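You operate a simulated robot arm through the tools that you are given. There is no shell and no other tool. Be economical: measure what you need, move in short steps, check, and stop when the job is done.

You are at the controls of a simulated two-armed robot. One attempt, no reset.

## Task
Open the sideboard door by the window, put both biscuits from the table away on the shelf of the sideboard cupboard by the window and shut the window again.

The check looks at the end state, three seconds after you hand in, the way a careful person would. Anything else that was tipped, shoved, dropped, spilled or broken makes it a failure.

## Robot
Two 6-joint arms with two-finger parallel grippers on one trunk, on a base that drives. Base frame: it is fixed to the floor where the robot stands at the start and does not move with it; the origin is under the middle of the robot, x ahead of it, y to its left, z up. Units: mm, degrees, N and s.
The left shoulder is at the start at [60, 187, 747], the right one opposite. With the tool pointing down near the work surface each hand reaches from about 240 to 580 mm from the robot's upright axis, wherever it stands, measured 20 degrees to its own side. Places, roughly: sideboard door by the window [500, 0, 400]; shelf of the sideboard cupboard by the window [600, -100, 400]; biscuit [-1500, 0, 750]. Payload 1.57 kg a hand.
Tool frame (each hand has its own): the origin (TCP) lies between the finger pads and is the grasp point; the fingertips stand 30 mm ahead of it; z points along the fingers, y is the line along which they close. Largest opening 110 mm; finger width 24, thickness 12; the body of the gripper, 48 by 112 mm, starts 78 mm behind the TCP.
Orientation is told as [roll, pitch, yaw] about the base's x, y, z axes, in that order, counted from this pose: with the fingers straight down and closing along the base's y, the tool's x points along the base's -x, its y along +y and its z along -z.

## Interface
- The arms move only by the tool arm_command. It takes "left_targets", "right_targets" or both (then of equal length, played together; a hand with none holds still); each is one flat list of numbers, 7 for each row, row after row: the shift along the tool's x, y, z in mm, then the turn, a rotation vector about the tool's x, y, z in degrees, then the opening in per cent of the stroke, from 0 (shut) to 100 (fully open). In form: [dx, dy, dz, ax, ay, az, jaw, dx, dy, dz, ax, ay, az, jaw, ...]. A call has 1 to 10 rows; each row is the pose to reach, as a shift and turn from the pose commanded when the call began, along the tool's axes at that moment. Each row takes 0.2 s and may step no farther than 50 mm and 8.6 degrees from the row before; otherwise, or with a gripper value out of range, the whole call is refused. A pose out of reach is approached as far as the arm can. The call stops where the force on the tool passes 40 N (or 10 N more than at its start, if that is more) or the arm is blocked; 0.2 s more then pass. Each finger travels about 153 mm/s and halts on what it meets, pressing with about 43 N; the grip force reading is that of the motor and also rises with nothing between the fingers. The clock runs only during rows and for 0.2 s after the last one: add rows that repeat a pose to give the fingers time. The reply holds the time, the measured pose of the TCP, the force on the tool along the base axes, the opening and the grip force, in the units named above and with some noise.
- Cameras (640 x 400 px; columns grow to the right, rows downward): "scene" is now at [4.5, 20, 1277]; the picture's right is [0.30, -0.95, 0.00], its down [-0.82, -0.26, -0.51] and it looks along [0.48, 0.15, -0.86] (base axes); focal length 265 px, centre (320, 200). "left" rides on the left gripper at [70, -16, -141] in its tool frame; the picture's right is [0.23, 0.97, 0.00], its down [-0.86, 0.20, -0.48] and it looks along [-0.47, 0.11, 0.88] (tool axes); focal length 222 px, centre (320, 200). "right" rides on the right gripper at [70, 16, -141] in its tool frame; the picture's right is [-0.23, 0.97, 0.00], its down [-0.86, -0.20, -0.48] and it looks along [-0.47, -0.11, 0.88] (tool axes); focal length 222 px, centre (320, 200). There is no depth. A picture from a camera that has moved, and an enlarged one, comes with that camera's place and axes in the base frame and with its lens.
- snapshot(camera): a new picture of that camera. It takes no simulated time.
- raise_lower(by): slides the trunk up (or, below 0, down) by that many mm; the arms and the scene camera ride with it, the base frame stays. It gives what a move gives, with no picture.
- base_move(legs): drives the robot by 1 to 6 legs, each [ahead, left, turn to the left] in mm, mm and degrees, along the robot's own axes; the way and the turn of a leg run together, so that a leg with both is an arc; at most 1500 mm and 180 degrees a leg. The arms and the cameras ride along, it lands a little off, and it stops where it bumps. It gives what a move gives.
- aim_head(pan, tilt): turns the head with the scene camera to pan (to the left, within 86 degrees either way) and tilt (down, from -29 to 69), counted from straight ahead of the robot. It gives what a move gives.
- close_up(camera, box): a new picture of the part [left, top, right, bottom] of that camera's present view, enlarged. It takes no simulated time.
- finish_job(): hands the job in; it is judged then, once.

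Work in short steps. Places have to be worked out from the pictures, the camera data and where the tool is seen: move nearer, look again, correct. Check each grasp and each placing, and mend what went wrong. You have 165 turns and 122 pictures in all, those below and enlarged ones among them. Open the grippers and draw the arms clear of the work before you hand the job in, unless the task says otherwise; then end with one line.

The tools are called after "Call:" as a command line: name --argument value ..., lists and objects as JSON in quotes. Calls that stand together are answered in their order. arm_command: Moves the arms, as the interface text tells. Its arguments: {"type":"object","properties":{"left_targets":{"type":"array"},"right_targets":{"type":"array"}},"required":[]} The other tools are called the same way: raise_lower (by) slides the trunk up or down; base_move (legs) drives the base; aim_head (pan, tilt) turns the head that bears the scene camera; snapshot (camera) takes a picture; close_up (camera, box) takes an enlarged picture of a part of a camera's view; finish_job () hands the job in.

At the start:

```text
t: 0.0
left_tcp_pos: [416.4, 301.8, 712.8]
left_tcp_rot: [0.1, 0.1, -0.1]
left_wrist_force: [0.0, -0.4, -1.0]
left_width: 110.0
left_finger_force: 0.0
right_tcp_pos: [278.7, -29.4, 749.1]
right_tcp_rot: [0.0, 0.0, 0.0]
right_wrist_force: [-1.3, -0.4, -0.2]
right_width: 110.0
right_finger_force: 0.1
trunk travel left (down, up): [-375.0, 615.0]
robot x, y, heading: [2.6, -1.4, 0.0]
head pan, tilt: [17.7, 59.6]
```

scene: 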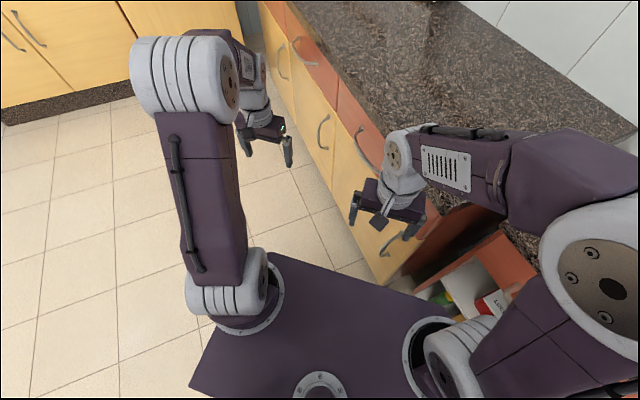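
right: 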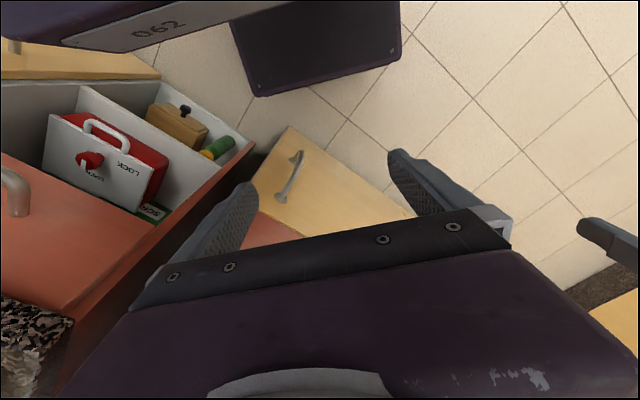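
left: 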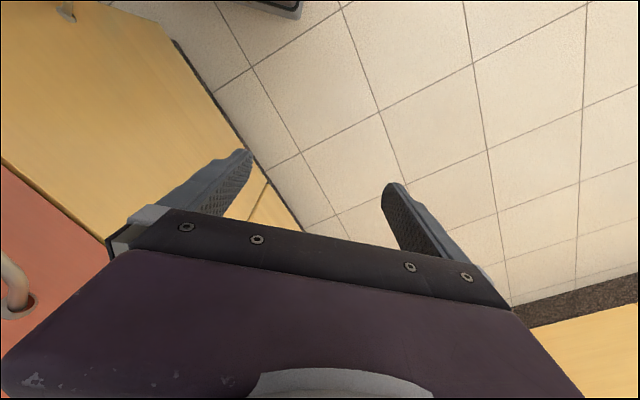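

The pictures show a counter with drawers and something open near the right. I'll look around with the head first.

Call:
aim_head --pan 0 --tilt 15

Call:
snapshot --camera "scene"

Call:
aim_head --pan -80 --tilt 20

Call:
snapshot --camera "scene"

Call:
aim_head --pan 80 --tilt 20

Call:
snapshot --camera "scene"

```text
t: 1.1
left_tcp_pos: [415.6, 301.1, 713.3]
left_tcp_rot: [0.0, 0.0, 0.0]
left_wrist_force: [0.7, 0.4, -0.5]
left_width: 110.2
left_finger_force: 0.1
right_tcp_pos: [279.7, -29.3, 748.2]
right_tcp_rot: [0.0, -0.1, -0.1]
right_wrist_force: [0.1, 0.2, 0.2]
right_width: 109.8
right_finger_force: 0.1
trunk travel left (down, up): [-375.0, 615.0]
robot x, y, heading: [2.8, -0.2, -0.1]
head pan, tilt: [0.0, 15.0]
```

```text
118 pictures are left
camera scene: at [34.0, -0.4, 1342.7], right [0.0, -1.0, 0.0], down [-0.26, 0.0, -0.97], along [0.97, 0.0, -0.26], focal length 265 px, centre (320, 200)
```

scene: 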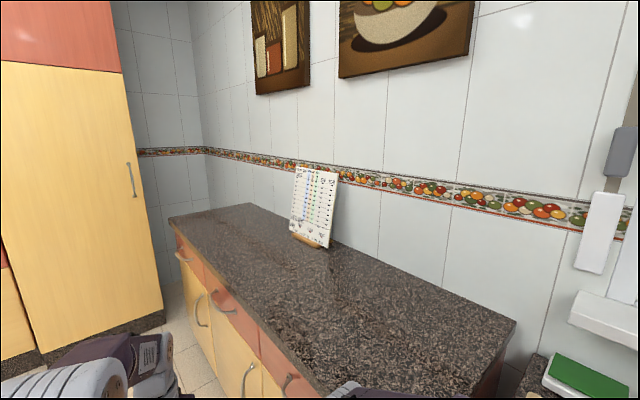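

```text
t: 2.6
left_tcp_pos: [415.1, 302.4, 712.0]
left_tcp_rot: [0.0, -0.1, -0.1]
left_wrist_force: [0.7, -0.7, -0.9]
left_width: 110.1
left_finger_force: 0.1
right_tcp_pos: [279.5, -29.8, 749.8]
right_tcp_rot: [0.0, 0.0, -0.1]
right_wrist_force: [-0.2, 0.5, -0.1]
right_width: 110.1
right_finger_force: 0.0
trunk travel left (down, up): [-375.0, 615.0]
robot x, y, heading: [0.5, -1.4, 0.0]
head pan, tilt: [-80.0, 20.0]
```

```text
117 pictures are left
camera scene: at [-43.2, -92.1, 1334.7], right [-0.98, -0.17, 0.0], down [-0.06, 0.34, -0.94], along [0.16, -0.93, -0.34], focal length 265 px, centre (320, 200)
```

scene: 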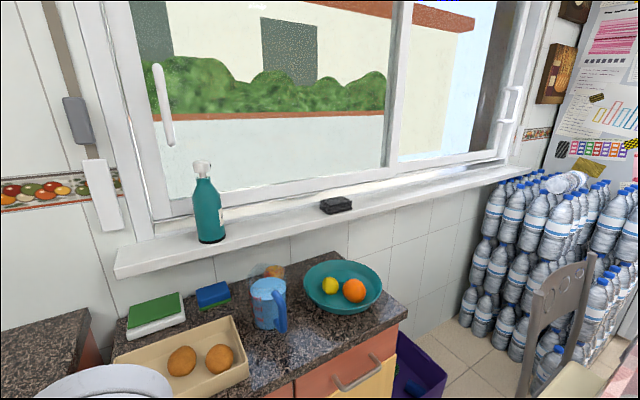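

```text
t: 5.1
left_tcp_pos: [415.8, 301.7, 712.9]
left_tcp_rot: [0.1, 0.0, 0.0]
left_wrist_force: [-0.2, 0.5, -0.3]
left_width: 110.1
left_finger_force: 0.0
right_tcp_pos: [279.4, -30.5, 748.5]
right_tcp_rot: [0.0, 0.0, -0.1]
right_wrist_force: [0.5, -0.8, 0.7]
right_width: 109.7
right_finger_force: 0.1
trunk travel left (down, up): [-375.0, 615.0]
robot x, y, heading: [-2.1, -1.1, -0.2]
head pan, tilt: [80.0, 20.0]
```

```text
116 pictures are left
camera scene: at [-43.2, 91.3, 1334.7], right [0.98, -0.17, 0.0], down [-0.06, -0.34, -0.94], along [0.16, 0.93, -0.34], focal length 265 px, centre (320, 200)
```

scene: 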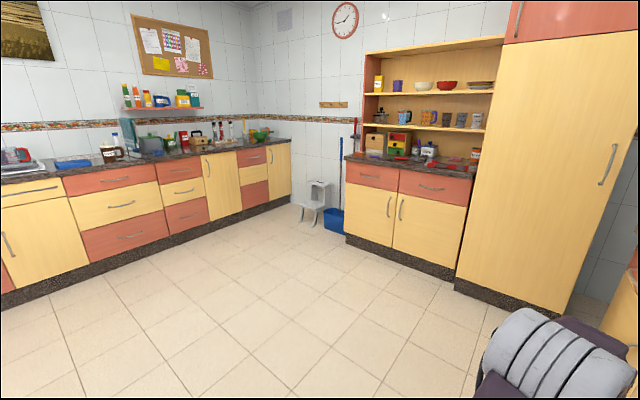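

The window is to the right; I'll look closer at whether it is open, and at the lower area by the right.

Call:
aim_head --pan -86 --tilt 0

Call:
snapshot --camera "scene"

Call:
aim_head --pan -60 --tilt 60

Call:
snapshot --camera "scene"

Call:
aim_head --pan 0 --tilt 60

Call:
snapshot --camera "scene"

```text
t: 7.6
left_tcp_pos: [415.8, 302.1, 712.6]
left_tcp_rot: [0.0, 0.0, 0.0]
left_wrist_force: [0.2, 0.2, 0.8]
left_width: 110.0
left_finger_force: 0.0
right_tcp_pos: [279.4, -29.8, 749.3]
right_tcp_rot: [0.0, 0.0, 0.0]
right_wrist_force: [0.3, 0.5, 0.7]
right_width: 110.3
right_finger_force: 0.0
trunk travel left (down, up): [-375.0, 615.0]
robot x, y, heading: [-3.0, -0.1, 0.1]
head pan, tilt: [-85.9, 0.0]
```

```text
115 pictures are left
camera scene: at [-53.0, -90.2, 1366.9], right [-1.0, -0.07, 0.0], down [0.0, 0.0, -1.0], along [0.07, -1.0, 0.0], focal length 265 px, centre (320, 200)
```

scene: 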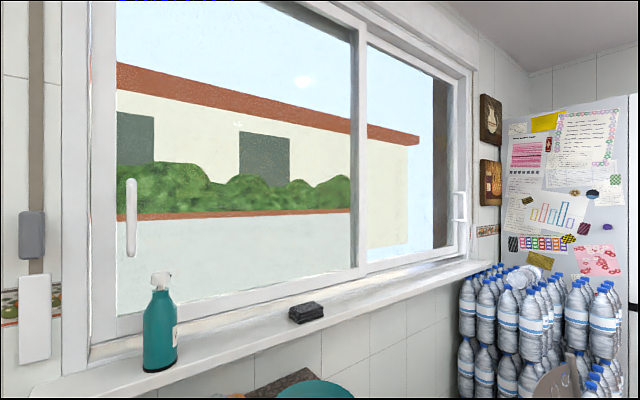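

```text
t: 8.9
left_tcp_pos: [415.3, 302.1, 712.1]
left_tcp_rot: [0.0, 0.0, -0.1]
left_wrist_force: [0.0, 0.1, -0.1]
left_width: 109.9
left_finger_force: 0.1
right_tcp_pos: [279.3, -30.7, 750.2]
right_tcp_rot: [0.0, 0.0, -0.1]
right_wrist_force: [0.3, 0.4, 0.1]
right_width: 110.1
right_finger_force: 0.0
trunk travel left (down, up): [-375.0, 615.0]
robot x, y, heading: [-0.4, 0.7, 0.1]
head pan, tilt: [-60.0, 60.0]
```

```text
114 pictures are left
camera scene: at [-26.1, -58.2, 1276.6], right [-0.87, -0.5, 0.0], down [-0.43, 0.75, -0.5], along [0.25, -0.43, -0.87], focal length 265 px, centre (320, 200)
```

scene: 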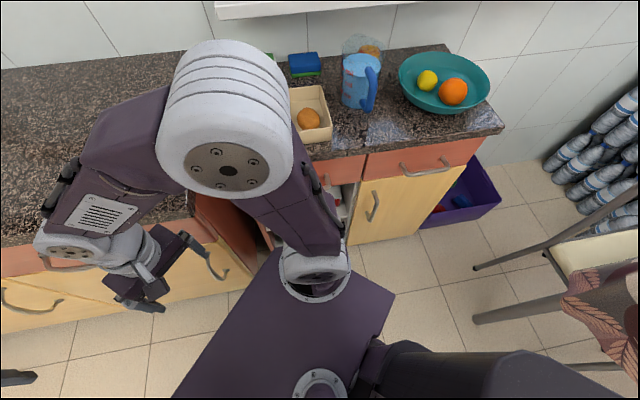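

```text
t: 10.2
left_tcp_pos: [415.3, 303.2, 712.4]
left_tcp_rot: [0.0, 0.0, 0.0]
left_wrist_force: [-0.4, -0.2, 0.3]
left_width: 110.0
left_finger_force: 0.0
right_tcp_pos: [279.4, -30.4, 749.4]
right_tcp_rot: [0.1, -0.1, 0.1]
right_wrist_force: [0.6, 0.5, 0.3]
right_width: 109.8
right_finger_force: 0.0
trunk travel left (down, up): [-375.0, 615.0]
robot x, y, heading: [-0.4, -4.0, 0.1]
head pan, tilt: [0.0, 60.0]
```

```text
113 pictures are left
camera scene: at [7.2, -0.5, 1276.5], right [0.0, -1.0, 0.0], down [-0.87, 0.0, -0.5], along [0.5, 0.0, -0.87], focal length 265 px, centre (320, 200)
```

scene: 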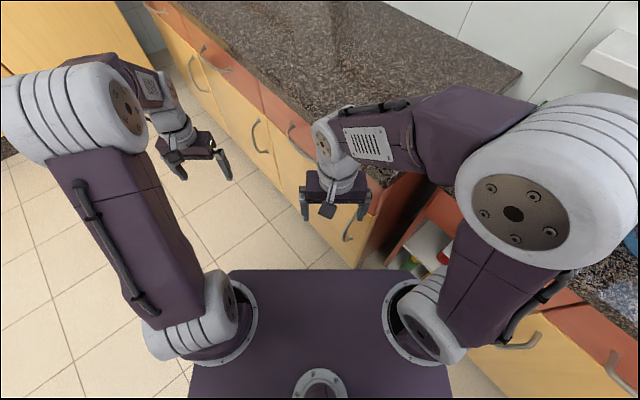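

The window looks shut already, so "the window" must mean the cupboard door that gets opened; it will be shut at the end. I'll look backward to both sides before backing away.

Call:
aim_head --pan -86 --tilt 35

Call:
snapshot --camera "scene"

Call:
base_move --legs '[[-300, 0, 0]]'

Call:
aim_head --pan -20 --tilt 45

Call:
snapshot --camera "scene"

```text
t: 11.8
left_tcp_pos: [415.3, 302.0, 712.6]
left_tcp_rot: [0.0, 0.0, 0.1]
left_wrist_force: [0.8, 0.1, 0.1]
left_width: 110.1
left_finger_force: 0.0
right_tcp_pos: [278.9, -29.7, 749.1]
right_tcp_rot: [0.0, 0.0, 0.0]
right_wrist_force: [-0.6, 0.2, -0.7]
right_width: 110.1
right_finger_force: 0.1
trunk travel left (down, up): [-375.0, 615.0]
robot x, y, heading: [-2.5, -2.2, 0.1]
head pan, tilt: [-85.9, 35.0]
```

```text
112 pictures are left
camera scene: at [-53.1, -88.3, 1310.8], right [-1.0, -0.07, 0.0], down [-0.04, 0.57, -0.82], along [0.06, -0.82, -0.57], focal length 265 px, centre (320, 200)
```

scene: 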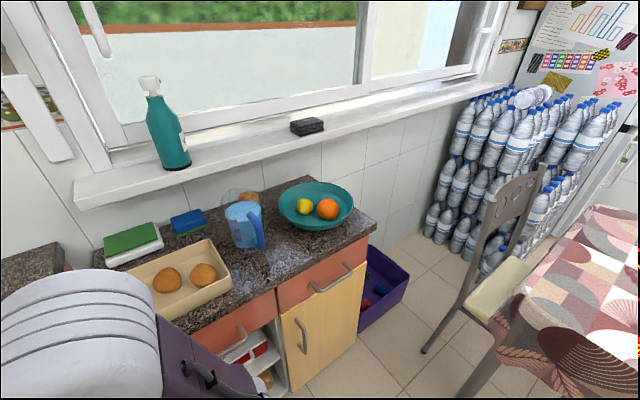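

```text
t: 13.9
left_tcp_pos: [114.7, 302.4, 712.1]
left_tcp_rot: [0.0, 0.1, 0.1]
left_wrist_force: [-0.4, -0.8, 0.1]
left_width: 109.7
left_finger_force: 0.1
right_tcp_pos: [-21.5, -31.1, 750.2]
right_tcp_rot: [0.0, 0.0, 0.0]
right_wrist_force: [-1.3, 0.3, 0.1]
right_width: 110.2
right_finger_force: 0.0
trunk travel left (down, up): [-375.0, 615.0]
robot x, y, heading: [-303.0, -1.7, 0.1]
head pan, tilt: [-85.9, 35.0]
```

```text
t: 15.3
left_tcp_pos: [115.2, 302.0, 712.9]
left_tcp_rot: [-0.1, -0.1, -0.1]
left_wrist_force: [0.4, -0.7, 0.3]
left_width: 109.8
left_finger_force: 0.1
right_tcp_pos: [-21.3, -30.2, 748.7]
right_tcp_rot: [0.0, 0.0, 0.0]
right_wrist_force: [0.0, 0.0, -0.5]
right_width: 109.8
right_finger_force: 0.1
trunk travel left (down, up): [-375.0, 615.0]
robot x, y, heading: [-300.4, 0.5, 0.0]
head pan, tilt: [-20.0, 45.0]
```

```text
111 pictures are left
camera scene: at [-283.8, -28.2, 1296.0], right [-0.34, -0.94, 0.0], down [-0.66, 0.24, -0.71], along [0.66, -0.24, -0.71], focal length 265 px, centre (320, 200)
```

scene: 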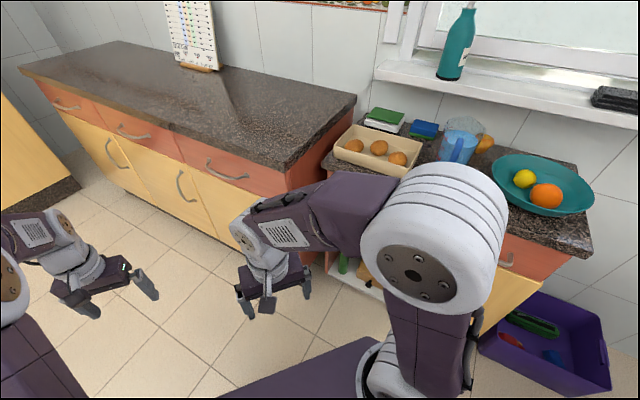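

The sideboard is the left counter, its front facing about azimuth 129°. I'll drive to the left and turn to face the window-end door squarely and see it.

Call:
base_move --legs '[[150, 650, 0], [0, 0, -51]]'

Call:
aim_head --pan 0 --tilt 40

Call:
snapshot --camera "scene"

```text
t: 21.3
left_tcp_pos: [345.9, 529.1, 712.7]
left_tcp_rot: [-0.1, 0.0, -50.3]
left_wrist_force: [0.0, -0.1, -0.3]
left_width: 109.9
left_finger_force: 0.1
right_tcp_pos: [3.2, 422.2, 749.7]
right_tcp_rot: [0.0, 0.0, -50.3]
right_wrist_force: [-0.2, -0.3, -0.7]
right_width: 110.0
right_finger_force: 0.0
trunk travel left (down, up): [-375.0, 615.0]
robot x, y, heading: [-151.1, 656.5, -50.5]
head pan, tilt: [-20.0, 45.0]
```

```text
t: 22.1
left_tcp_pos: [345.5, 529.6, 711.7]
left_tcp_rot: [0.1, 0.0, -50.4]
left_wrist_force: [0.3, 0.3, -1.0]
left_width: 109.8
left_finger_force: 0.2
right_tcp_pos: [2.8, 422.5, 748.1]
right_tcp_rot: [-0.1, 0.0, -50.2]
right_wrist_force: [0.2, 0.4, -0.2]
right_width: 110.1
right_finger_force: 0.1
trunk travel left (down, up): [-375.0, 615.0]
robot x, y, heading: [-155.2, 657.4, -50.3]
head pan, tilt: [0.0, 40.0]
```

```text
110 pictures are left
camera scene: at [-135.6, 637.0, 1303.2], right [-0.77, -0.64, 0.0], down [-0.41, 0.5, -0.77], along [0.49, -0.59, -0.64], focal length 265 px, centre (320, 200)
```

scene: 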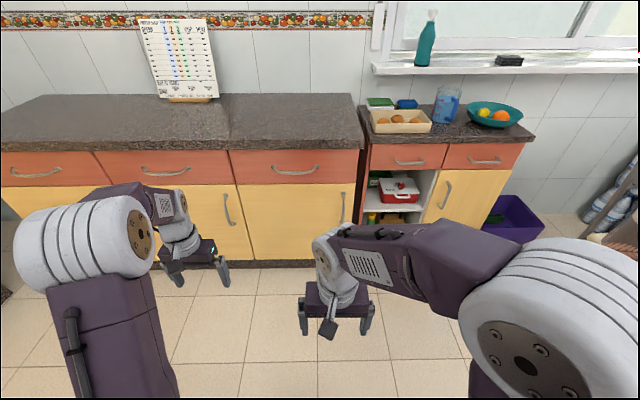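

The coordinates fit the rightmost door of the left counter (handle near px 343,205; hinge on its left). I'll lower the trunk and turn the right tool to point forward.

Call:
raise_lower --by -200

Call:
arm_command --right_targets '[-20, 0, 0, 0, -8.5, 0, 100, -40, 0, 0, 0, -17, 0, 100, -60, 0, 0, 0, -25.5, 0, 100, -80, 0, 0, 0, -34, 0, 100, -100, 0, 0, 0, -42.5, 0, 100, -120, 0, 0, 0, -51, 0, 100, -140, 0, 0, 0, -59.5, 0, 100, -160, 0, 0, 0, -68, 0, 100, -180, 0, 0, 0, -76.5, 0, 100, -200, 0, 0, 0, -85, 0, 100]'

Call:
snapshot --camera "right"

Call:
snapshot --camera "scene"

```text
t: 24.3
left_tcp_pos: [345.6, 530.5, 512.5]
left_tcp_rot: [0.0, -0.1, -50.4]
left_wrist_force: [-0.6, -0.6, -1.1]
left_width: 110.1
left_finger_force: 0.0
right_tcp_pos: [3.0, 422.4, 550.2]
right_tcp_rot: [0.0, -0.1, -50.3]
right_wrist_force: [-0.4, 0.8, -0.6]
right_width: 110.1
right_finger_force: 0.0
trunk travel left (down, up): [-175.0, 815.0]
robot x, y, heading: [-152.9, 654.1, -50.5]
head pan, tilt: [0.0, 40.0]
```

```text
t: 26.5
left_tcp_pos: [346.2, 529.7, 512.3]
left_tcp_rot: [0.1, 0.0, -50.4]
left_wrist_force: [0.5, 0.5, 0.1]
left_width: 109.9
left_finger_force: 0.1
right_tcp_pos: [170.4, 268.2, 585.7]
right_tcp_rot: [-8.3, -84.6, -42.6]
right_wrist_force: [-0.2, -0.4, -0.1]
right_width: 110.3
right_finger_force: 0.1
right hand out of reach, approached as far as the arm can: row 8, 9, 10
trunk travel left (down, up): [-175.0, 815.0]
robot x, y, heading: [-155.9, 654.8, -50.0]
head pan, tilt: [0.0, 40.0]
```

```text
109 pictures are left
camera right: at [88.0, 391.9, 529.5], right [0.77, 0.6, 0.21], down [-0.4, 0.19, 0.9], along [0.5, -0.78, 0.38], focal length 222 px, centre (320, 200)
```

right: 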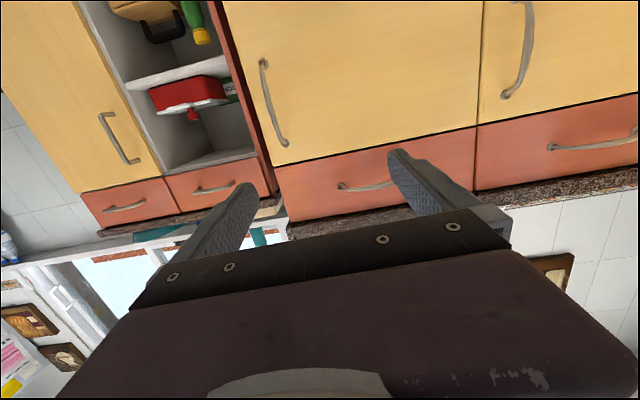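

```text
108 pictures are left
camera scene: at [-135.2, 636.8, 1103.2], right [-0.77, -0.64, 0.0], down [-0.41, 0.5, -0.77], along [0.49, -0.59, -0.64], focal length 265 px, centre (320, 200)
```

scene: 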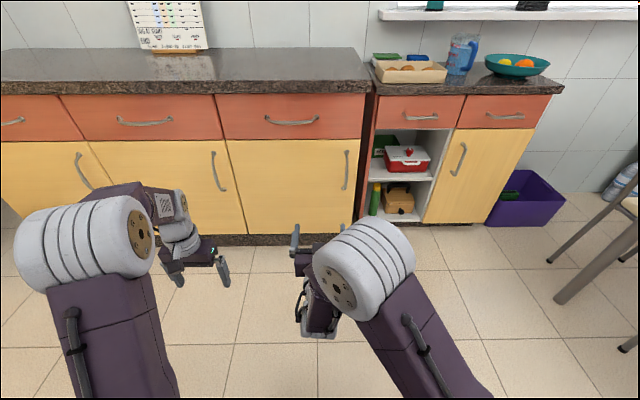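

Triangulating handle: about [354,-114], z 425–599, radius ≈447 from the hinge on the left. I'll shift the right hand to its own side where it should reach better, and finish levelling it.

Call:
arm_command --right_targets '[0, -40, 0, 0, -2, 0, 100, 0, -80, 0, 0, -4, 0, 100, 0, -120, 0, 0, -5, 0, 100, 0, -160, 0, 0, -5, 0, 100, 0, -160, 0, 0, -5, 0, 100]'

```text
t: 27.7
left_tcp_pos: [345.6, 530.0, 512.0]
left_tcp_rot: [0.0, 0.1, -50.2]
left_wrist_force: [0.7, 1.0, -0.9]
left_width: 110.2
left_finger_force: 0.0
right_tcp_pos: [75.2, 174.1, 645.6]
right_tcp_rot: [-72.3, -84.7, 21.3]
right_wrist_force: [-0.2, -0.1, -1.1]
right_width: 109.7
right_finger_force: 0.1
right hand out of reach, approached as far as the arm can: row 1, 2, 3, 4, 5
trunk travel left (down, up): [-175.0, 815.0]
robot x, y, heading: [-152.9, 654.3, -50.2]
head pan, tilt: [0.0, 40.0]
```

The levelled hand is unreachable that low; the solver pushes upward, so the hand should sit above shoulder height. I'll lower the trunk fully and raise the hand relative to it.

Call:
raise_lower --by -170

Call:
arm_command --right_targets '[-50, 0, -20, 0, 0, 0, 100, -100, 0, -40, 0, 0, 0, 100, -130, 0, -60, 0, 0, 0, 100, -130, 0, -60, 0, 0, 0, 100]'

```text
t: 29.6
left_tcp_pos: [345.0, 531.0, 342.3]
left_tcp_rot: [0.0, -0.1, -50.4]
left_wrist_force: [0.8, -0.8, 0.4]
left_width: 110.2
left_finger_force: 0.0
right_tcp_pos: [75.0, 175.6, 476.2]
right_tcp_rot: [-72.5, -84.9, 21.3]
right_wrist_force: [0.2, -0.1, 0.8]
right_width: 110.1
right_finger_force: 0.0
trunk travel left (down, up): [-5.0, 985.0]
robot x, y, heading: [-151.9, 659.5, -50.4]
head pan, tilt: [0.0, 40.0]
```

```text
refused: row 1 steps farther than a row can; nothing moved
```

Step was a bit too long; retry with smaller rows.

Call:
arm_command --right_targets '[-30, 0, -15, 0, 0, 0, 100, -60, 0, -30, 0, 0, 0, 100, -60, 0, -30, 0, 0, 0, 100]'

Call:
snapshot --camera "right"

Call:
snapshot --camera "scene"

```text
t: 30.4
left_tcp_pos: [345.7, 529.0, 342.2]
left_tcp_rot: [0.0, 0.0, -50.3]
left_wrist_force: [0.6, -0.2, 0.6]
left_width: 109.7
left_finger_force: 0.0
right_tcp_pos: [73.1, 194.3, 541.0]
right_tcp_rot: [-72.1, -84.8, 21.1]
right_wrist_force: [-0.4, -0.4, 0.9]
right_width: 109.8
right_finger_force: 0.1
right hand out of reach, approached as far as the arm can: row 1, 2, 3
trunk travel left (down, up): [-5.0, 985.0]
robot x, y, heading: [-154.2, 658.8, -50.6]
head pan, tilt: [0.0, 40.0]
```

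```text
107 pictures are left
camera right: at [-10.5, 311.6, 474.8], right [0.77, 0.62, 0.14], down [-0.38, 0.27, 0.88], along [0.51, -0.74, 0.45], focal length 222 px, centre (320, 200)
```

right: 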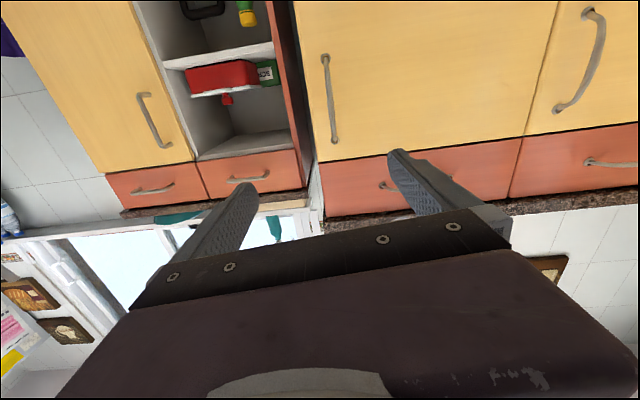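

```text
106 pictures are left
camera scene: at [-135.6, 637.1, 933.2], right [-0.77, -0.64, 0.0], down [-0.41, 0.49, -0.77], along [0.49, -0.59, -0.64], focal length 265 px, centre (320, 200)
```

scene: 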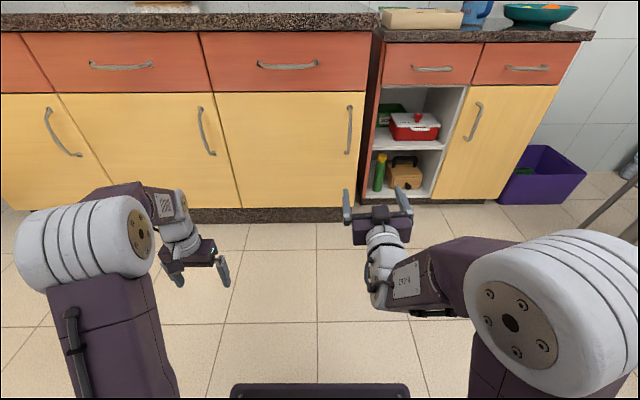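

The right hand is in fact level and pointed at the door; the handle is about 416 mm ahead and 21 mm left of the TCP. Driving forward most of that with open jaws.

Call:
base_move --legs '[[330, 21, 0]]'

Call:
snapshot --camera "right"

Call:
snapshot --camera "scene"

```text
t: 32.6
left_tcp_pos: [573.2, 289.3, 342.3]
left_tcp_rot: [0.0, 0.1, -50.1]
left_wrist_force: [-0.2, -0.4, 0.6]
left_width: 109.8
left_finger_force: 0.1
right_tcp_pos: [300.9, -46.3, 539.8]
right_tcp_rot: [-72.3, -84.9, 21.3]
right_wrist_force: [0.4, -1.0, -0.6]
right_width: 110.0
right_finger_force: 0.1
trunk travel left (down, up): [-5.0, 985.0]
robot x, y, heading: [74.1, 414.7, -50.0]
head pan, tilt: [0.0, 40.0]
```

```text
105 pictures are left
camera right: at [217.2, 71.0, 474.6], right [0.77, 0.62, 0.14], down [-0.38, 0.27, 0.88], along [0.51, -0.74, 0.45], focal length 222 px, centre (320, 200)
```

right: 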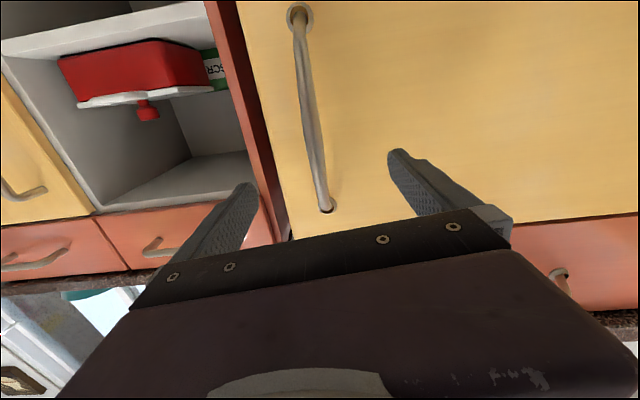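

```text
104 pictures are left
camera scene: at [91.5, 396.3, 933.2], right [-0.77, -0.64, 0.0], down [-0.41, 0.49, -0.77], along [0.49, -0.59, -0.64], focal length 265 px, centre (320, 200)
```

scene: 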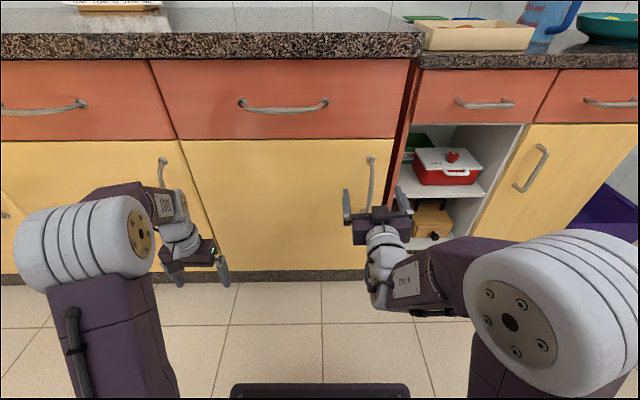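

The handle is centred between the fingers, about 86 mm ahead of the TCP. Drive ahead 72 and close.

Call:
base_move --legs '[[72, 0, 0]]'

Call:
arm_command --right_targets '[0, 0, 0, 0, 0, 0, 0, 0, 0, 0, 0, 0, 0, 0, 0, 0, 0, 0, 0, 0, 0, 0, 0, 0, 0, 0, 0, 0]'

Call:
snapshot --camera "right"

```text
t: 33.6
left_tcp_pos: [605.2, 249.7, 343.0]
left_tcp_rot: [0.0, -0.1, -50.4]
left_wrist_force: [-0.9, -0.2, -0.3]
left_width: 110.0
left_finger_force: 0.0
right_tcp_pos: [331.7, -82.9, 540.0]
right_tcp_rot: [-72.7, -84.9, 22.4]
right_wrist_force: [-9.6, 7.2, 2.4]
right_width: 107.0
right_finger_force: 0.2
trunk travel left (down, up): [-5.0, 985.0]
robot x, y, heading: [108.0, 376.7, -50.0]
head pan, tilt: [0.0, 40.0]
stopped in leg 1: the force on the tool passed its limit (the readings are from after the stop); the commanded pose is now the measured one
```

```text
t: 34.6
left_tcp_pos: [604.0, 248.5, 343.1]
left_tcp_rot: [0.1, 0.1, -50.5]
left_wrist_force: [0.4, -0.3, -0.9]
left_width: 110.1
left_finger_force: 0.1
right_tcp_pos: [330.8, -85.3, 541.3]
right_tcp_rot: [-71.6, -84.9, 20.9]
right_wrist_force: [-19.8, -7.0, 3.1]
right_width: 15.5
right_finger_force: 31.2
trunk travel left (down, up): [-5.0, 985.0]
robot x, y, heading: [108.8, 377.1, -50.4]
head pan, tilt: [0.0, 40.0]
```

```text
103 pictures are left
camera right: at [246.8, 32.8, 473.8], right [0.77, 0.62, 0.14], down [-0.39, 0.27, 0.88], along [0.51, -0.73, 0.45], focal length 222 px, centre (320, 200)
```

right: 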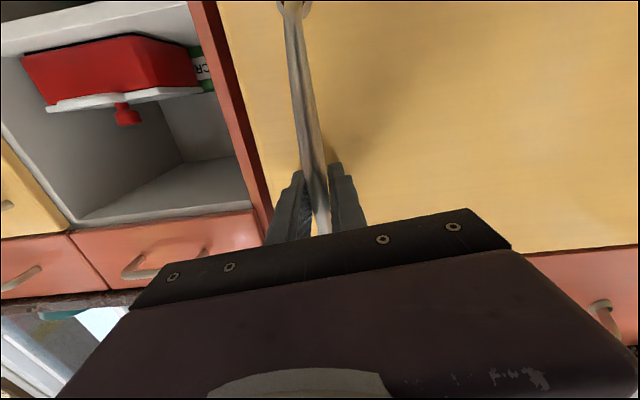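

The handle is gripped (15.5 mm). I'll draw the left hand back first so it doesn't sit in front of the door, then pull the door with a small base arc about the hinge.

Call:
arm_command --left_targets '[40, 0, 0, 0, 0, 0, 100, 80, 0, 0, 0, 0, 0, 100, 120, 0, 0, 0, 0, 0, 100]'

Call:
base_move --legs '[[-28, 46, -5]]'

Call:
snapshot --camera "scene"

```text
t: 35.4
left_tcp_pos: [527.5, 342.2, 344.1]
left_tcp_rot: [0.2, 0.0, -50.4]
left_wrist_force: [0.0, 0.2, 0.1]
left_width: 109.9
left_finger_force: 0.0
right_tcp_pos: [330.7, -85.0, 539.3]
right_tcp_rot: [-71.5, -85.0, 20.7]
right_wrist_force: [-25.7, -13.6, 4.5]
right_width: 15.5
right_finger_force: 31.2
trunk travel left (down, up): [-5.0, 985.0]
robot x, y, heading: [106.3, 374.6, -50.3]
head pan, tilt: [0.0, 40.0]
```

```text
t: 36.3
left_tcp_pos: [542.8, 354.7, 343.2]
left_tcp_rot: [0.2, 0.0, -55.4]
left_wrist_force: [-0.4, 0.2, 0.0]
left_width: 110.3
left_finger_force: 0.0
right_tcp_pos: [308.2, -52.2, 540.6]
right_tcp_rot: [-71.0, -85.1, 15.2]
right_wrist_force: [-29.0, -17.7, 8.5]
right_width: 15.4
right_finger_force: 31.6
trunk travel left (down, up): [-5.0, 985.0]
robot x, y, heading: [128.0, 427.2, -55.2]
head pan, tilt: [0.0, 40.0]
```

```text
102 pictures are left
camera scene: at [140.0, 404.1, 933.3], right [-0.82, -0.57, 0.0], down [-0.36, 0.53, -0.77], along [0.44, -0.63, -0.64], focal length 265 px, centre (320, 200)
```

scene: 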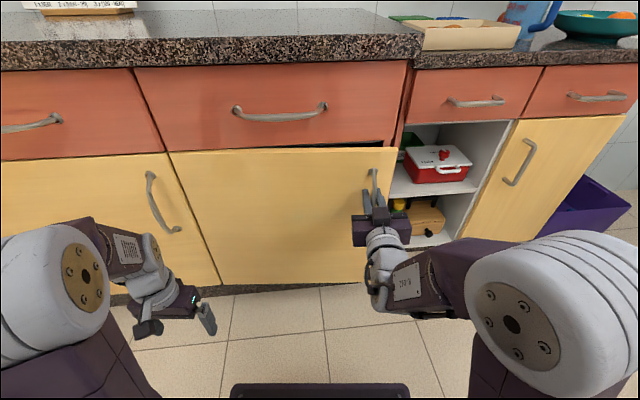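

The door follows. There is ~34 N sideways on the hand, so I'll relax the hand a few mm to the right before continuing.

Call:
arm_command --right_targets '[0, -6, 0, 0, 0, 0, 0, 0, -6, 0, 0, 0, 0, 0]'

Call:
base_move --legs '[[-56, 92, -10]]'

```text
t: 36.9
left_tcp_pos: [544.1, 355.9, 342.0]
left_tcp_rot: [-0.1, 0.2, -55.3]
left_wrist_force: [0.4, 0.4, 0.1]
left_width: 109.7
left_finger_force: 0.1
right_tcp_pos: [311.8, -57.5, 541.3]
right_tcp_rot: [-68.3, -84.5, 12.8]
right_wrist_force: [18.9, 9.4, -13.0]
right_width: 15.6
right_finger_force: 31.5
right hand out of reach, approached as far as the arm can: row 1, 2
trunk travel left (down, up): [-5.0, 985.0]
robot x, y, heading: [128.6, 427.8, -55.3]
head pan, tilt: [0.0, 40.0]
```

```text
t: 38.1
left_tcp_pos: [577.3, 377.3, 340.7]
left_tcp_rot: [-0.1, 0.2, -65.2]
left_wrist_force: [-0.3, -0.3, -0.2]
left_width: 110.0
left_finger_force: 0.1
right_tcp_pos: [276.1, 10.0, 539.8]
right_tcp_rot: [-68.0, -84.7, 2.2]
right_wrist_force: [20.9, 9.3, -18.9]
right_width: 15.8
right_finger_force: 31.1
trunk travel left (down, up): [-5.0, 985.0]
robot x, y, heading: [178.5, 519.4, -65.2]
head pan, tilt: [0.0, 40.0]
```

Door is open ~15° and forces are fine; continue the arc to about 45°.

Call:
base_move --legs '[[-56, 92, -10], [-56, 92, -10], [-56, 92, -10]]'

Call:
snapshot --camera "scene"

```text
t: 40.8
left_tcp_pos: [684.3, 408.0, 342.0]
left_tcp_rot: [0.1, 0.1, -92.9]
left_wrist_force: [0.9, 0.1, 0.7]
left_width: 110.0
left_finger_force: 0.0
right_tcp_pos: [243.6, 223.9, 540.3]
right_tcp_rot: [-65.6, -85.2, -28.2]
right_wrist_force: [-0.9, 0.2, -2.3]
right_width: 15.4
right_finger_force: 31.4
trunk travel left (down, up): [-5.0, 985.0]
robot x, y, heading: [399.8, 718.3, -92.4]
head pan, tilt: [0.0, 40.0]
stopped in leg 3: the force on the tool passed its limit (the readings are from after the stop); the commanded pose is now the measured one
```

```text
101 pictures are left
camera scene: at [395.9, 691.8, 933.3], right [-1.0, 0.05, 0.0], down [0.03, 0.64, -0.77], along [-0.04, -0.77, -0.64], focal length 265 px, centre (320, 200)
```

scene: 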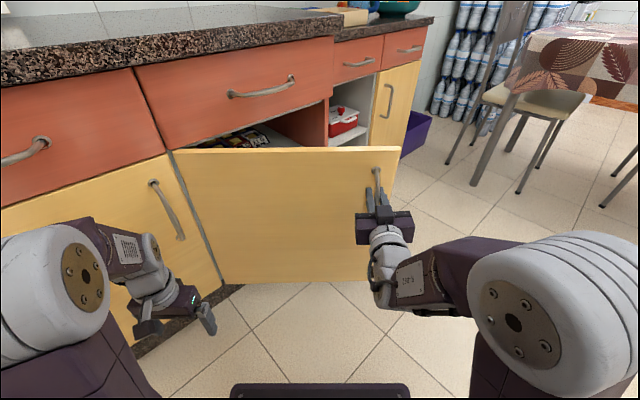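

Door is ~42° open and inside holds some dark packages. Continue the arc by two 8° legs.

Call:
base_move --legs '[[-45, 74, -8], [-45, 74, -8]]'

Call:
snapshot --camera "scene"

```text
t: 42.5
left_tcp_pos: [748.1, 402.0, 343.0]
left_tcp_rot: [0.1, 0.1, -108.9]
left_wrist_force: [-0.2, 0.6, 0.2]
left_width: 110.0
left_finger_force: 0.0
right_tcp_pos: [272.8, 346.8, 540.4]
right_tcp_rot: [-65.9, -85.3, -44.1]
right_wrist_force: [-15.3, 5.9, -0.1]
right_width: 15.5
right_finger_force: 31.3
trunk travel left (down, up): [-5.0, 985.0]
robot x, y, heading: [560.3, 779.1, -109.2]
head pan, tilt: [0.0, 40.0]
```

```text
100 pictures are left
camera scene: at [549.4, 754.1, 933.3], right [-0.95, 0.32, 0.0], down [0.21, 0.61, -0.77], along [-0.25, -0.73, -0.64], focal length 265 px, centre (320, 200)
```

scene: 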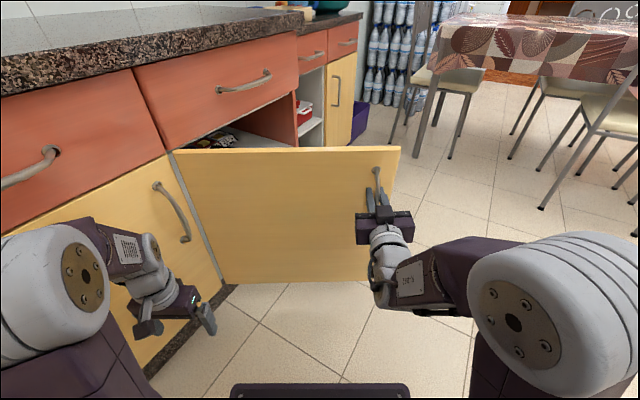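

Door at ~59°. I'll tuck the left hand inward for clearance and carry on 12° more.

Call:
arm_command --left_targets '[0, -40, 0, 0, 0, 0, 100, 0, -80, 0, 0, 0, 0, 100, 0, -110, 0, 0, 0, 0, 100]'

Call:
base_move --legs '[[-34, 55, -6], [-34, 55, -6]]'

Call:
snapshot --camera "scene"

```text
t: 43.3
left_tcp_pos: [643.7, 437.1, 341.7]
left_tcp_rot: [0.1, 0.1, -108.9]
left_wrist_force: [0.1, -0.1, -0.1]
left_width: 110.3
left_finger_force: 0.0
right_tcp_pos: [273.0, 346.4, 542.1]
right_tcp_rot: [-65.9, -85.1, -44.3]
right_wrist_force: [-5.0, 2.4, 0.4]
right_width: 15.7
right_finger_force: 31.1
trunk travel left (down, up): [-5.0, 985.0]
robot x, y, heading: [560.1, 775.9, -108.7]
head pan, tilt: [0.0, 40.0]
```

```text
t: 44.9
left_tcp_pos: [698.7, 442.3, 343.0]
left_tcp_rot: [0.1, 0.1, -121.0]
left_wrist_force: [-0.5, 0.1, 0.1]
left_width: 110.2
left_finger_force: 0.0
right_tcp_pos: [316.6, 431.7, 540.7]
right_tcp_rot: [-65.8, -85.2, -56.3]
right_wrist_force: [-11.5, 8.2, 0.3]
right_width: 15.7
right_finger_force: 31.0
trunk travel left (down, up): [-5.0, 985.0]
robot x, y, heading: [685.7, 793.4, -120.8]
head pan, tilt: [0.0, 40.0]
```

```text
99 pictures are left
camera scene: at [672.9, 771.7, 933.3], right [-0.86, 0.51, 0.0], down [0.33, 0.55, -0.77], along [-0.39, -0.66, -0.64], focal length 265 px, centre (320, 200)
```

scene: 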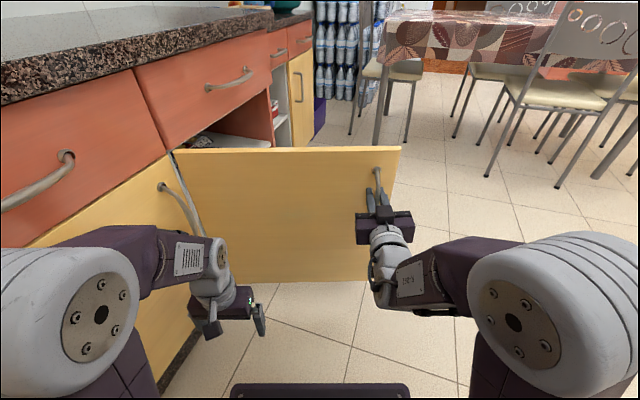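

Door at ~71° with low force. Now a pure translation so the bar pivots in the pads for the last 14°.

Call:
base_move --legs '[[-55, 3, 0], [-54, 10, 0]]'

Call:
snapshot --camera "scene"

```text
t: 46.5
left_tcp_pos: [766.5, 527.0, 341.9]
left_tcp_rot: [0.0, 0.1, -120.8]
left_wrist_force: [-0.6, -0.6, -0.9]
left_width: 110.1
left_finger_force: 0.0
right_tcp_pos: [386.7, 510.7, 541.2]
right_tcp_rot: [-66.0, -85.1, -55.3]
right_wrist_force: [2.5, -1.7, 0.1]
right_width: 15.6
right_finger_force: 30.9
trunk travel left (down, up): [-5.0, 985.0]
robot x, y, heading: [748.6, 875.6, -121.0]
head pan, tilt: [0.0, 40.0]
stopped in leg 2: the force on the tool passed its limit (the readings are from after the stop); the commanded pose is now the measured one
```

```text
98 pictures are left
camera scene: at [739.6, 854.9, 933.3], right [-0.86, 0.51, 0.0], down [0.33, 0.55, -0.77], along [-0.39, -0.66, -0.64], focal length 265 px, centre (320, 200)
```

scene: 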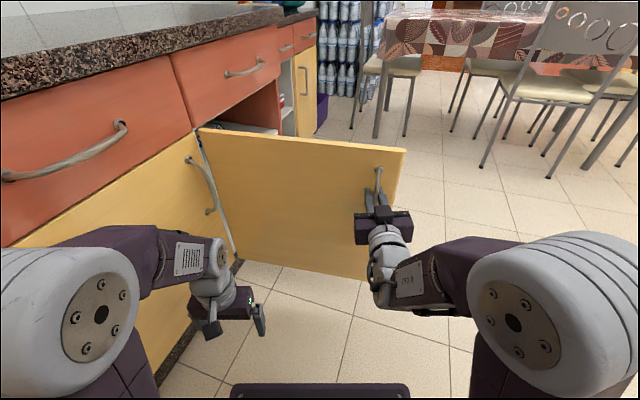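

Door is at ~84°. Release, back the hand away along its own axis.

Call:
arm_command --right_targets '[0, 0, 0, 0, 0, 0, 100, 0, 0, 0, 0, 0, 0, 100, 0, 0, 0, 0, 0, 0, 100, 0, 0, 0, 0, 0, 0, 100]'

Call:
base_move --legs '[[-200, 0, 0]]'

Call:
snapshot --camera "scene"

```text
t: 47.5
left_tcp_pos: [765.5, 526.8, 341.5]
left_tcp_rot: [0.0, 0.1, -120.8]
left_wrist_force: [-0.4, 0.2, 0.9]
left_width: 110.0
left_finger_force: 0.0
right_tcp_pos: [386.4, 511.5, 541.5]
right_tcp_rot: [-66.7, -85.0, -54.8]
right_wrist_force: [-1.3, -0.1, -0.4]
right_width: 110.1
right_finger_force: 0.0
trunk travel left (down, up): [-5.0, 985.0]
robot x, y, heading: [754.7, 878.2, -120.7]
head pan, tilt: [0.0, 40.0]
```

```text
t: 49.1
left_tcp_pos: [868.8, 701.3, 342.6]
left_tcp_rot: [0.1, 0.1, -120.8]
left_wrist_force: [0.3, 0.4, 0.7]
left_width: 109.9
left_finger_force: 0.1
right_tcp_pos: [489.5, 684.5, 541.1]
right_tcp_rot: [-66.5, -85.1, -54.9]
right_wrist_force: [0.6, -0.6, 0.3]
right_width: 110.1
right_finger_force: 0.0
trunk travel left (down, up): [-5.0, 985.0]
robot x, y, heading: [857.3, 1048.8, -120.8]
head pan, tilt: [0.0, 40.0]
```

```text
97 pictures are left
camera scene: at [843.2, 1028.9, 933.2], right [-0.86, 0.51, 0.0], down [0.33, 0.55, -0.77], along [-0.39, -0.66, -0.64], focal length 265 px, centre (320, 200)
```

scene: 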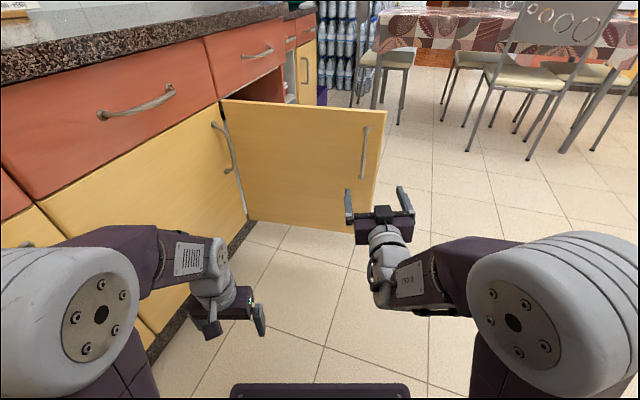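

Door stays open. Now raise the trunk and look toward the table for the biscuits and chairs.

Call:
raise_lower --by 450

Call:
aim_head --pan -35 --tilt 20

Call:
snapshot --camera "scene"

```text
refused: 450 is not a number from -400 to 400
```

```text
t: 50.1
left_tcp_pos: [870.0, 700.7, 342.7]
left_tcp_rot: [0.0, 0.1, -121.0]
left_wrist_force: [0.1, -0.4, 0.7]
left_width: 110.2
left_finger_force: 0.1
right_tcp_pos: [489.2, 686.3, 541.1]
right_tcp_rot: [-66.5, -85.0, -54.9]
right_wrist_force: [1.0, 1.0, 0.9]
right_width: 110.0
right_finger_force: 0.1
trunk travel left (down, up): [-5.0, 985.0]
robot x, y, heading: [856.6, 1055.2, -120.9]
head pan, tilt: [-35.0, 20.0]
```

```text
96 pictures are left
camera scene: at [801.8, 1063.7, 964.6], right [-0.41, 0.91, 0.0], down [0.31, 0.14, -0.94], along [-0.86, -0.39, -0.34], focal length 265 px, centre (320, 200)
```

scene: 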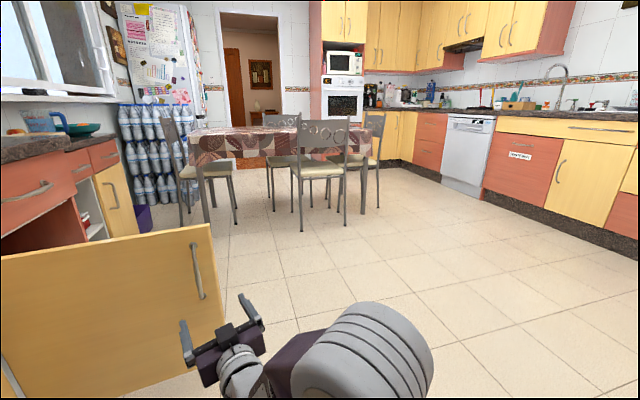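

Table near edge runs roughly from (-711,-719) to (-1500,466), one chair at its middle near side. I'll raise the trunk, turn to heading 180, drive clear of the door, then turn toward the table.

Call:
raise_lower --by 400

Call:
base_move --legs '[[0, 0, -59], [900, 0, 0], [0, 0, 34]]'

Call:
aim_head --pan 0 --tilt 25

Call:
snapshot --camera "scene"

```text
t: 54.0
left_tcp_pos: [868.8, 701.5, 741.9]
left_tcp_rot: [0.0, 0.1, -120.9]
left_wrist_force: [0.1, 0.3, 0.4]
left_width: 109.9
left_finger_force: 0.0
right_tcp_pos: [490.5, 685.4, 940.8]
right_tcp_rot: [-66.5, -85.1, -54.9]
right_wrist_force: [-1.1, -0.3, 0.1]
right_width: 110.1
right_finger_force: 0.0
trunk travel left (down, up): [-405.0, 585.0]
robot x, y, heading: [855.1, 1048.4, -121.0]
head pan, tilt: [-35.0, 20.0]
```

```text
t: 63.0
left_tcp_pos: [-181.1, 718.7, 742.2]
left_tcp_rot: [-0.1, 0.1, -145.4]
left_wrist_force: [-0.4, 0.4, -0.1]
left_width: 110.0
left_finger_force: 0.1
right_tcp_pos: [-532.4, 862.9, 941.1]
right_tcp_rot: [-66.6, -85.0, -79.6]
right_wrist_force: [-0.2, -0.3, -0.4]
right_width: 110.1
right_finger_force: 0.1
trunk travel left (down, up): [-405.0, 585.0]
robot x, y, heading: [-51.7, 1041.1, -145.6]
head pan, tilt: [-35.0, 20.0]
```

```text
t: 64.0
left_tcp_pos: [-180.8, 718.4, 742.1]
left_tcp_rot: [0.0, 0.1, -145.4]
left_wrist_force: [-0.1, -0.1, 0.5]
left_width: 110.0
left_finger_force: 0.1
right_tcp_pos: [-532.7, 862.6, 943.0]
right_tcp_rot: [-66.5, -85.0, -79.5]
right_wrist_force: [0.6, 0.2, -0.1]
right_width: 109.9
right_finger_force: 0.0
trunk travel left (down, up): [-405.0, 585.0]
robot x, y, heading: [-50.5, 1043.0, -145.5]
head pan, tilt: [0.0, 25.0]
```

```text
95 pictures are left
camera scene: at [-73.8, 1024.2, 1356.6], right [-0.57, 0.82, 0.0], down [0.35, 0.24, -0.91], along [-0.75, -0.51, -0.42], focal length 265 px, centre (320, 200)
```

scene: 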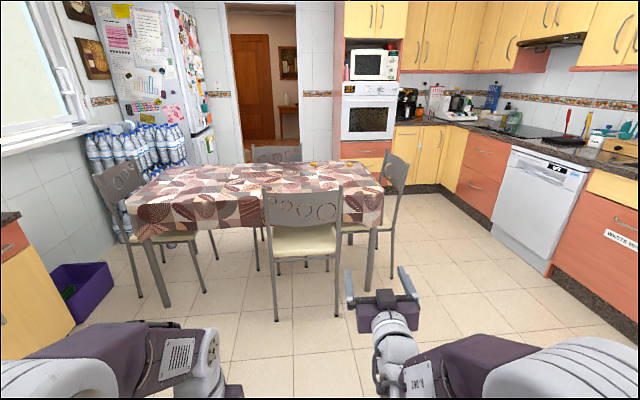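

Take a close-up of the table top to find the biscuits.

Call:
close_up --camera "scene" --box '[120, 140, 420, 320]'

```text
2.13 times, centred on (270, 230) of scene
camera zoom: at [-73.8, 1024.2, 1356.6], right [-0.57, 0.82, 0.0], down [0.35, 0.24, -0.91], along [-0.75, -0.51, -0.42], focal length 566 px, centre (427, 136)
```

zoom: 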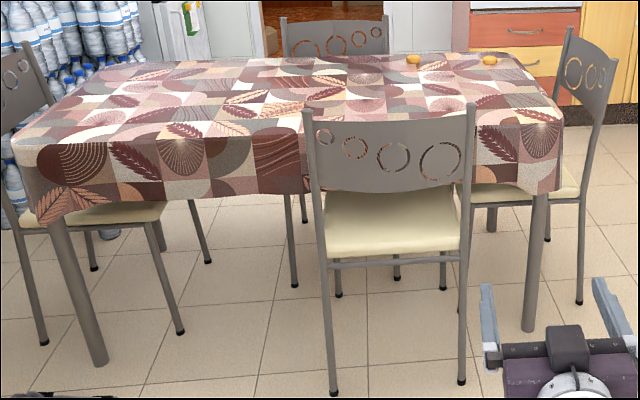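

Biscuits lie near the far edge at its right end, so I must go around the table's right end to the far side. First fold the right tool back to pointing down.

Call:
arm_command --right_targets '[5, -6, -10, 0, 8.5, 0, 100, 10, -12, -20, 0, 17, 0, 100, 15, -18, -30, 0, 25.5, 0, 100, 20, -24, -40, 0, 34, 0, 100, 25, -30, -50, 0, 42.5, 0, 100, 30, -36, -60, 0, 51, 0, 100, 35, -42, -70, 0, 59.5, 0, 100, 40, -48, -80, 0, 68, 0, 100, 45, -54, -90, 0, 76.5, 0, 100, 50, -60, -100, 0, 85, 0, 100]'

Call:
base_move --legs '[[1000, -1050, 0], [1350, 0, 0], [0, 0, 180]]'

Call:
aim_head --pan -50 --tilt 35

Call:
snapshot --camera "scene"

```text
t: 66.2
left_tcp_pos: [-181.3, 719.0, 741.6]
left_tcp_rot: [0.0, 0.1, -145.4]
left_wrist_force: [0.2, -0.1, 0.4]
left_width: 109.9
left_finger_force: 0.0
right_tcp_pos: [-483.6, 971.1, 899.6]
right_tcp_rot: [-4.5, -2.9, -145.6]
right_wrist_force: [-0.9, -0.1, -0.4]
right_width: 110.0
right_finger_force: 0.1
trunk travel left (down, up): [-405.0, 585.0]
robot x, y, heading: [-47.6, 1044.4, -145.4]
head pan, tilt: [0.0, 25.0]
```

```text
t: 87.0
left_tcp_pos: [-2435.7, 902.4, 741.9]
left_tcp_rot: [0.0, 0.2, 33.2]
left_wrist_force: [-0.1, -0.1, -0.8]
left_width: 110.3
left_finger_force: 0.0
right_tcp_pos: [-2137.2, 642.3, 898.8]
right_tcp_rot: [-4.6, -3.0, 33.0]
right_wrist_force: [0.0, 0.2, -0.7]
right_width: 109.9
right_finger_force: 0.1
trunk travel left (down, up): [-405.0, 585.0]
robot x, y, heading: [-2575.0, 579.9, 33.3]
head pan, tilt: [0.0, 25.0]
```

```text
t: 88.2
left_tcp_pos: [-2433.9, 904.0, 742.7]
left_tcp_rot: [-0.1, 0.1, 33.3]
left_wrist_force: [0.7, -0.3, 0.0]
left_width: 109.9
left_finger_force: 0.1
right_tcp_pos: [-2139.0, 641.9, 899.7]
right_tcp_rot: [-4.6, -3.0, 33.0]
right_wrist_force: [-0.1, 0.0, -0.3]
right_width: 110.1
right_finger_force: 0.1
trunk travel left (down, up): [-405.0, 585.0]
robot x, y, heading: [-2576.9, 582.2, 33.3]
head pan, tilt: [-50.0, 35.0]
```

```text
93 pictures are left
camera scene: at [-2540.4, 523.3, 1340.8], right [-0.29, -0.96, 0.0], down [-0.55, 0.16, -0.82], along [0.78, -0.24, -0.57], focal length 265 px, centre (320, 200)
```

scene: 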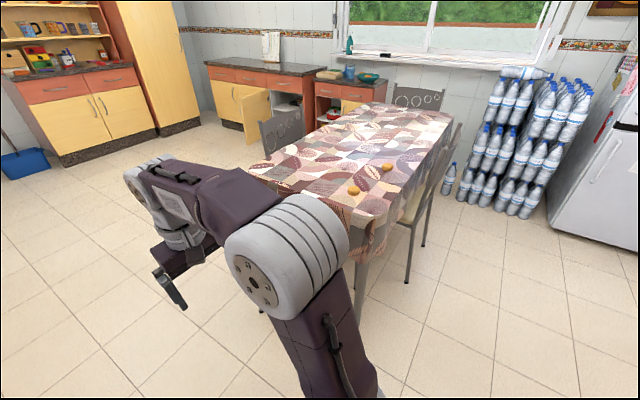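

Biscuits: B≈(-1709,125), A≈(-1562,-116). I'll raise the trunk to clear the chairs and sidestep right so both are within reach.

Call:
raise_lower --by 220

Call:
base_move --legs '[[0, -600, 0]]'

Call:
aim_head --pan -25 --tilt 50

Call:
snapshot --camera "scene"

```text
t: 90.5
left_tcp_pos: [-2434.9, 902.8, 962.0]
left_tcp_rot: [0.1, 0.1, 33.3]
left_wrist_force: [-0.5, 0.1, -0.2]
left_width: 110.0
left_finger_force: 0.1
right_tcp_pos: [-2138.1, 642.0, 1119.3]
right_tcp_rot: [-4.6, -3.1, 33.0]
right_wrist_force: [0.2, 0.0, -0.3]
right_width: 110.0
right_finger_force: 0.0
trunk travel left (down, up): [-625.0, 365.0]
robot x, y, heading: [-2572.6, 581.3, 33.4]
head pan, tilt: [-50.0, 35.0]
```

```text
t: 93.9
left_tcp_pos: [-2107.7, 406.3, 962.1]
left_tcp_rot: [-0.1, 0.0, 33.6]
left_wrist_force: [0.6, 0.1, 0.4]
left_width: 109.8
left_finger_force: 0.2
right_tcp_pos: [-1810.6, 147.0, 1120.6]
right_tcp_rot: [-4.6, -3.1, 33.2]
right_wrist_force: [0.1, 0.2, -0.2]
right_width: 110.1
right_finger_force: 0.0
trunk travel left (down, up): [-625.0, 365.0]
robot x, y, heading: [-2246.0, 86.9, 33.5]
head pan, tilt: [-50.0, 35.0]
```

```text
t: 94.8
left_tcp_pos: [-2107.1, 405.7, 962.0]
left_tcp_rot: [0.0, 0.0, 33.6]
left_wrist_force: [-0.6, -0.5, -0.5]
left_width: 110.0
left_finger_force: 0.0
right_tcp_pos: [-1811.3, 145.7, 1118.5]
right_tcp_rot: [-4.6, -3.0, 33.3]
right_wrist_force: [0.0, 0.1, 0.7]
right_width: 110.1
right_finger_force: 0.1
trunk travel left (down, up): [-625.0, 365.0]
robot x, y, heading: [-2247.5, 81.8, 33.7]
head pan, tilt: [-25.0, 50.0]
```

```text
92 pictures are left
camera scene: at [-2220.8, 62.4, 1539.1], right [0.15, -0.99, 0.0], down [-0.76, -0.11, -0.64], along [0.64, 0.09, -0.77], focal length 265 px, centre (320, 200)
```

scene: 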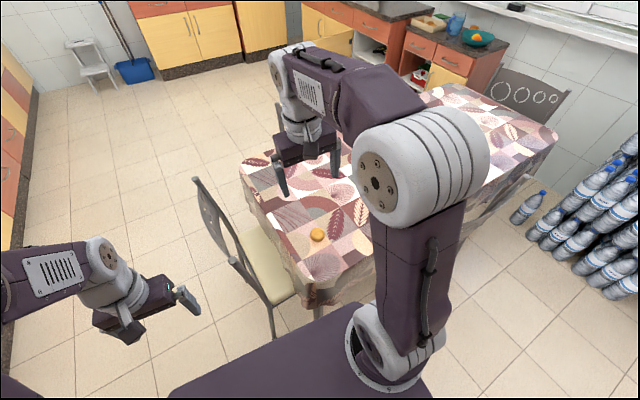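

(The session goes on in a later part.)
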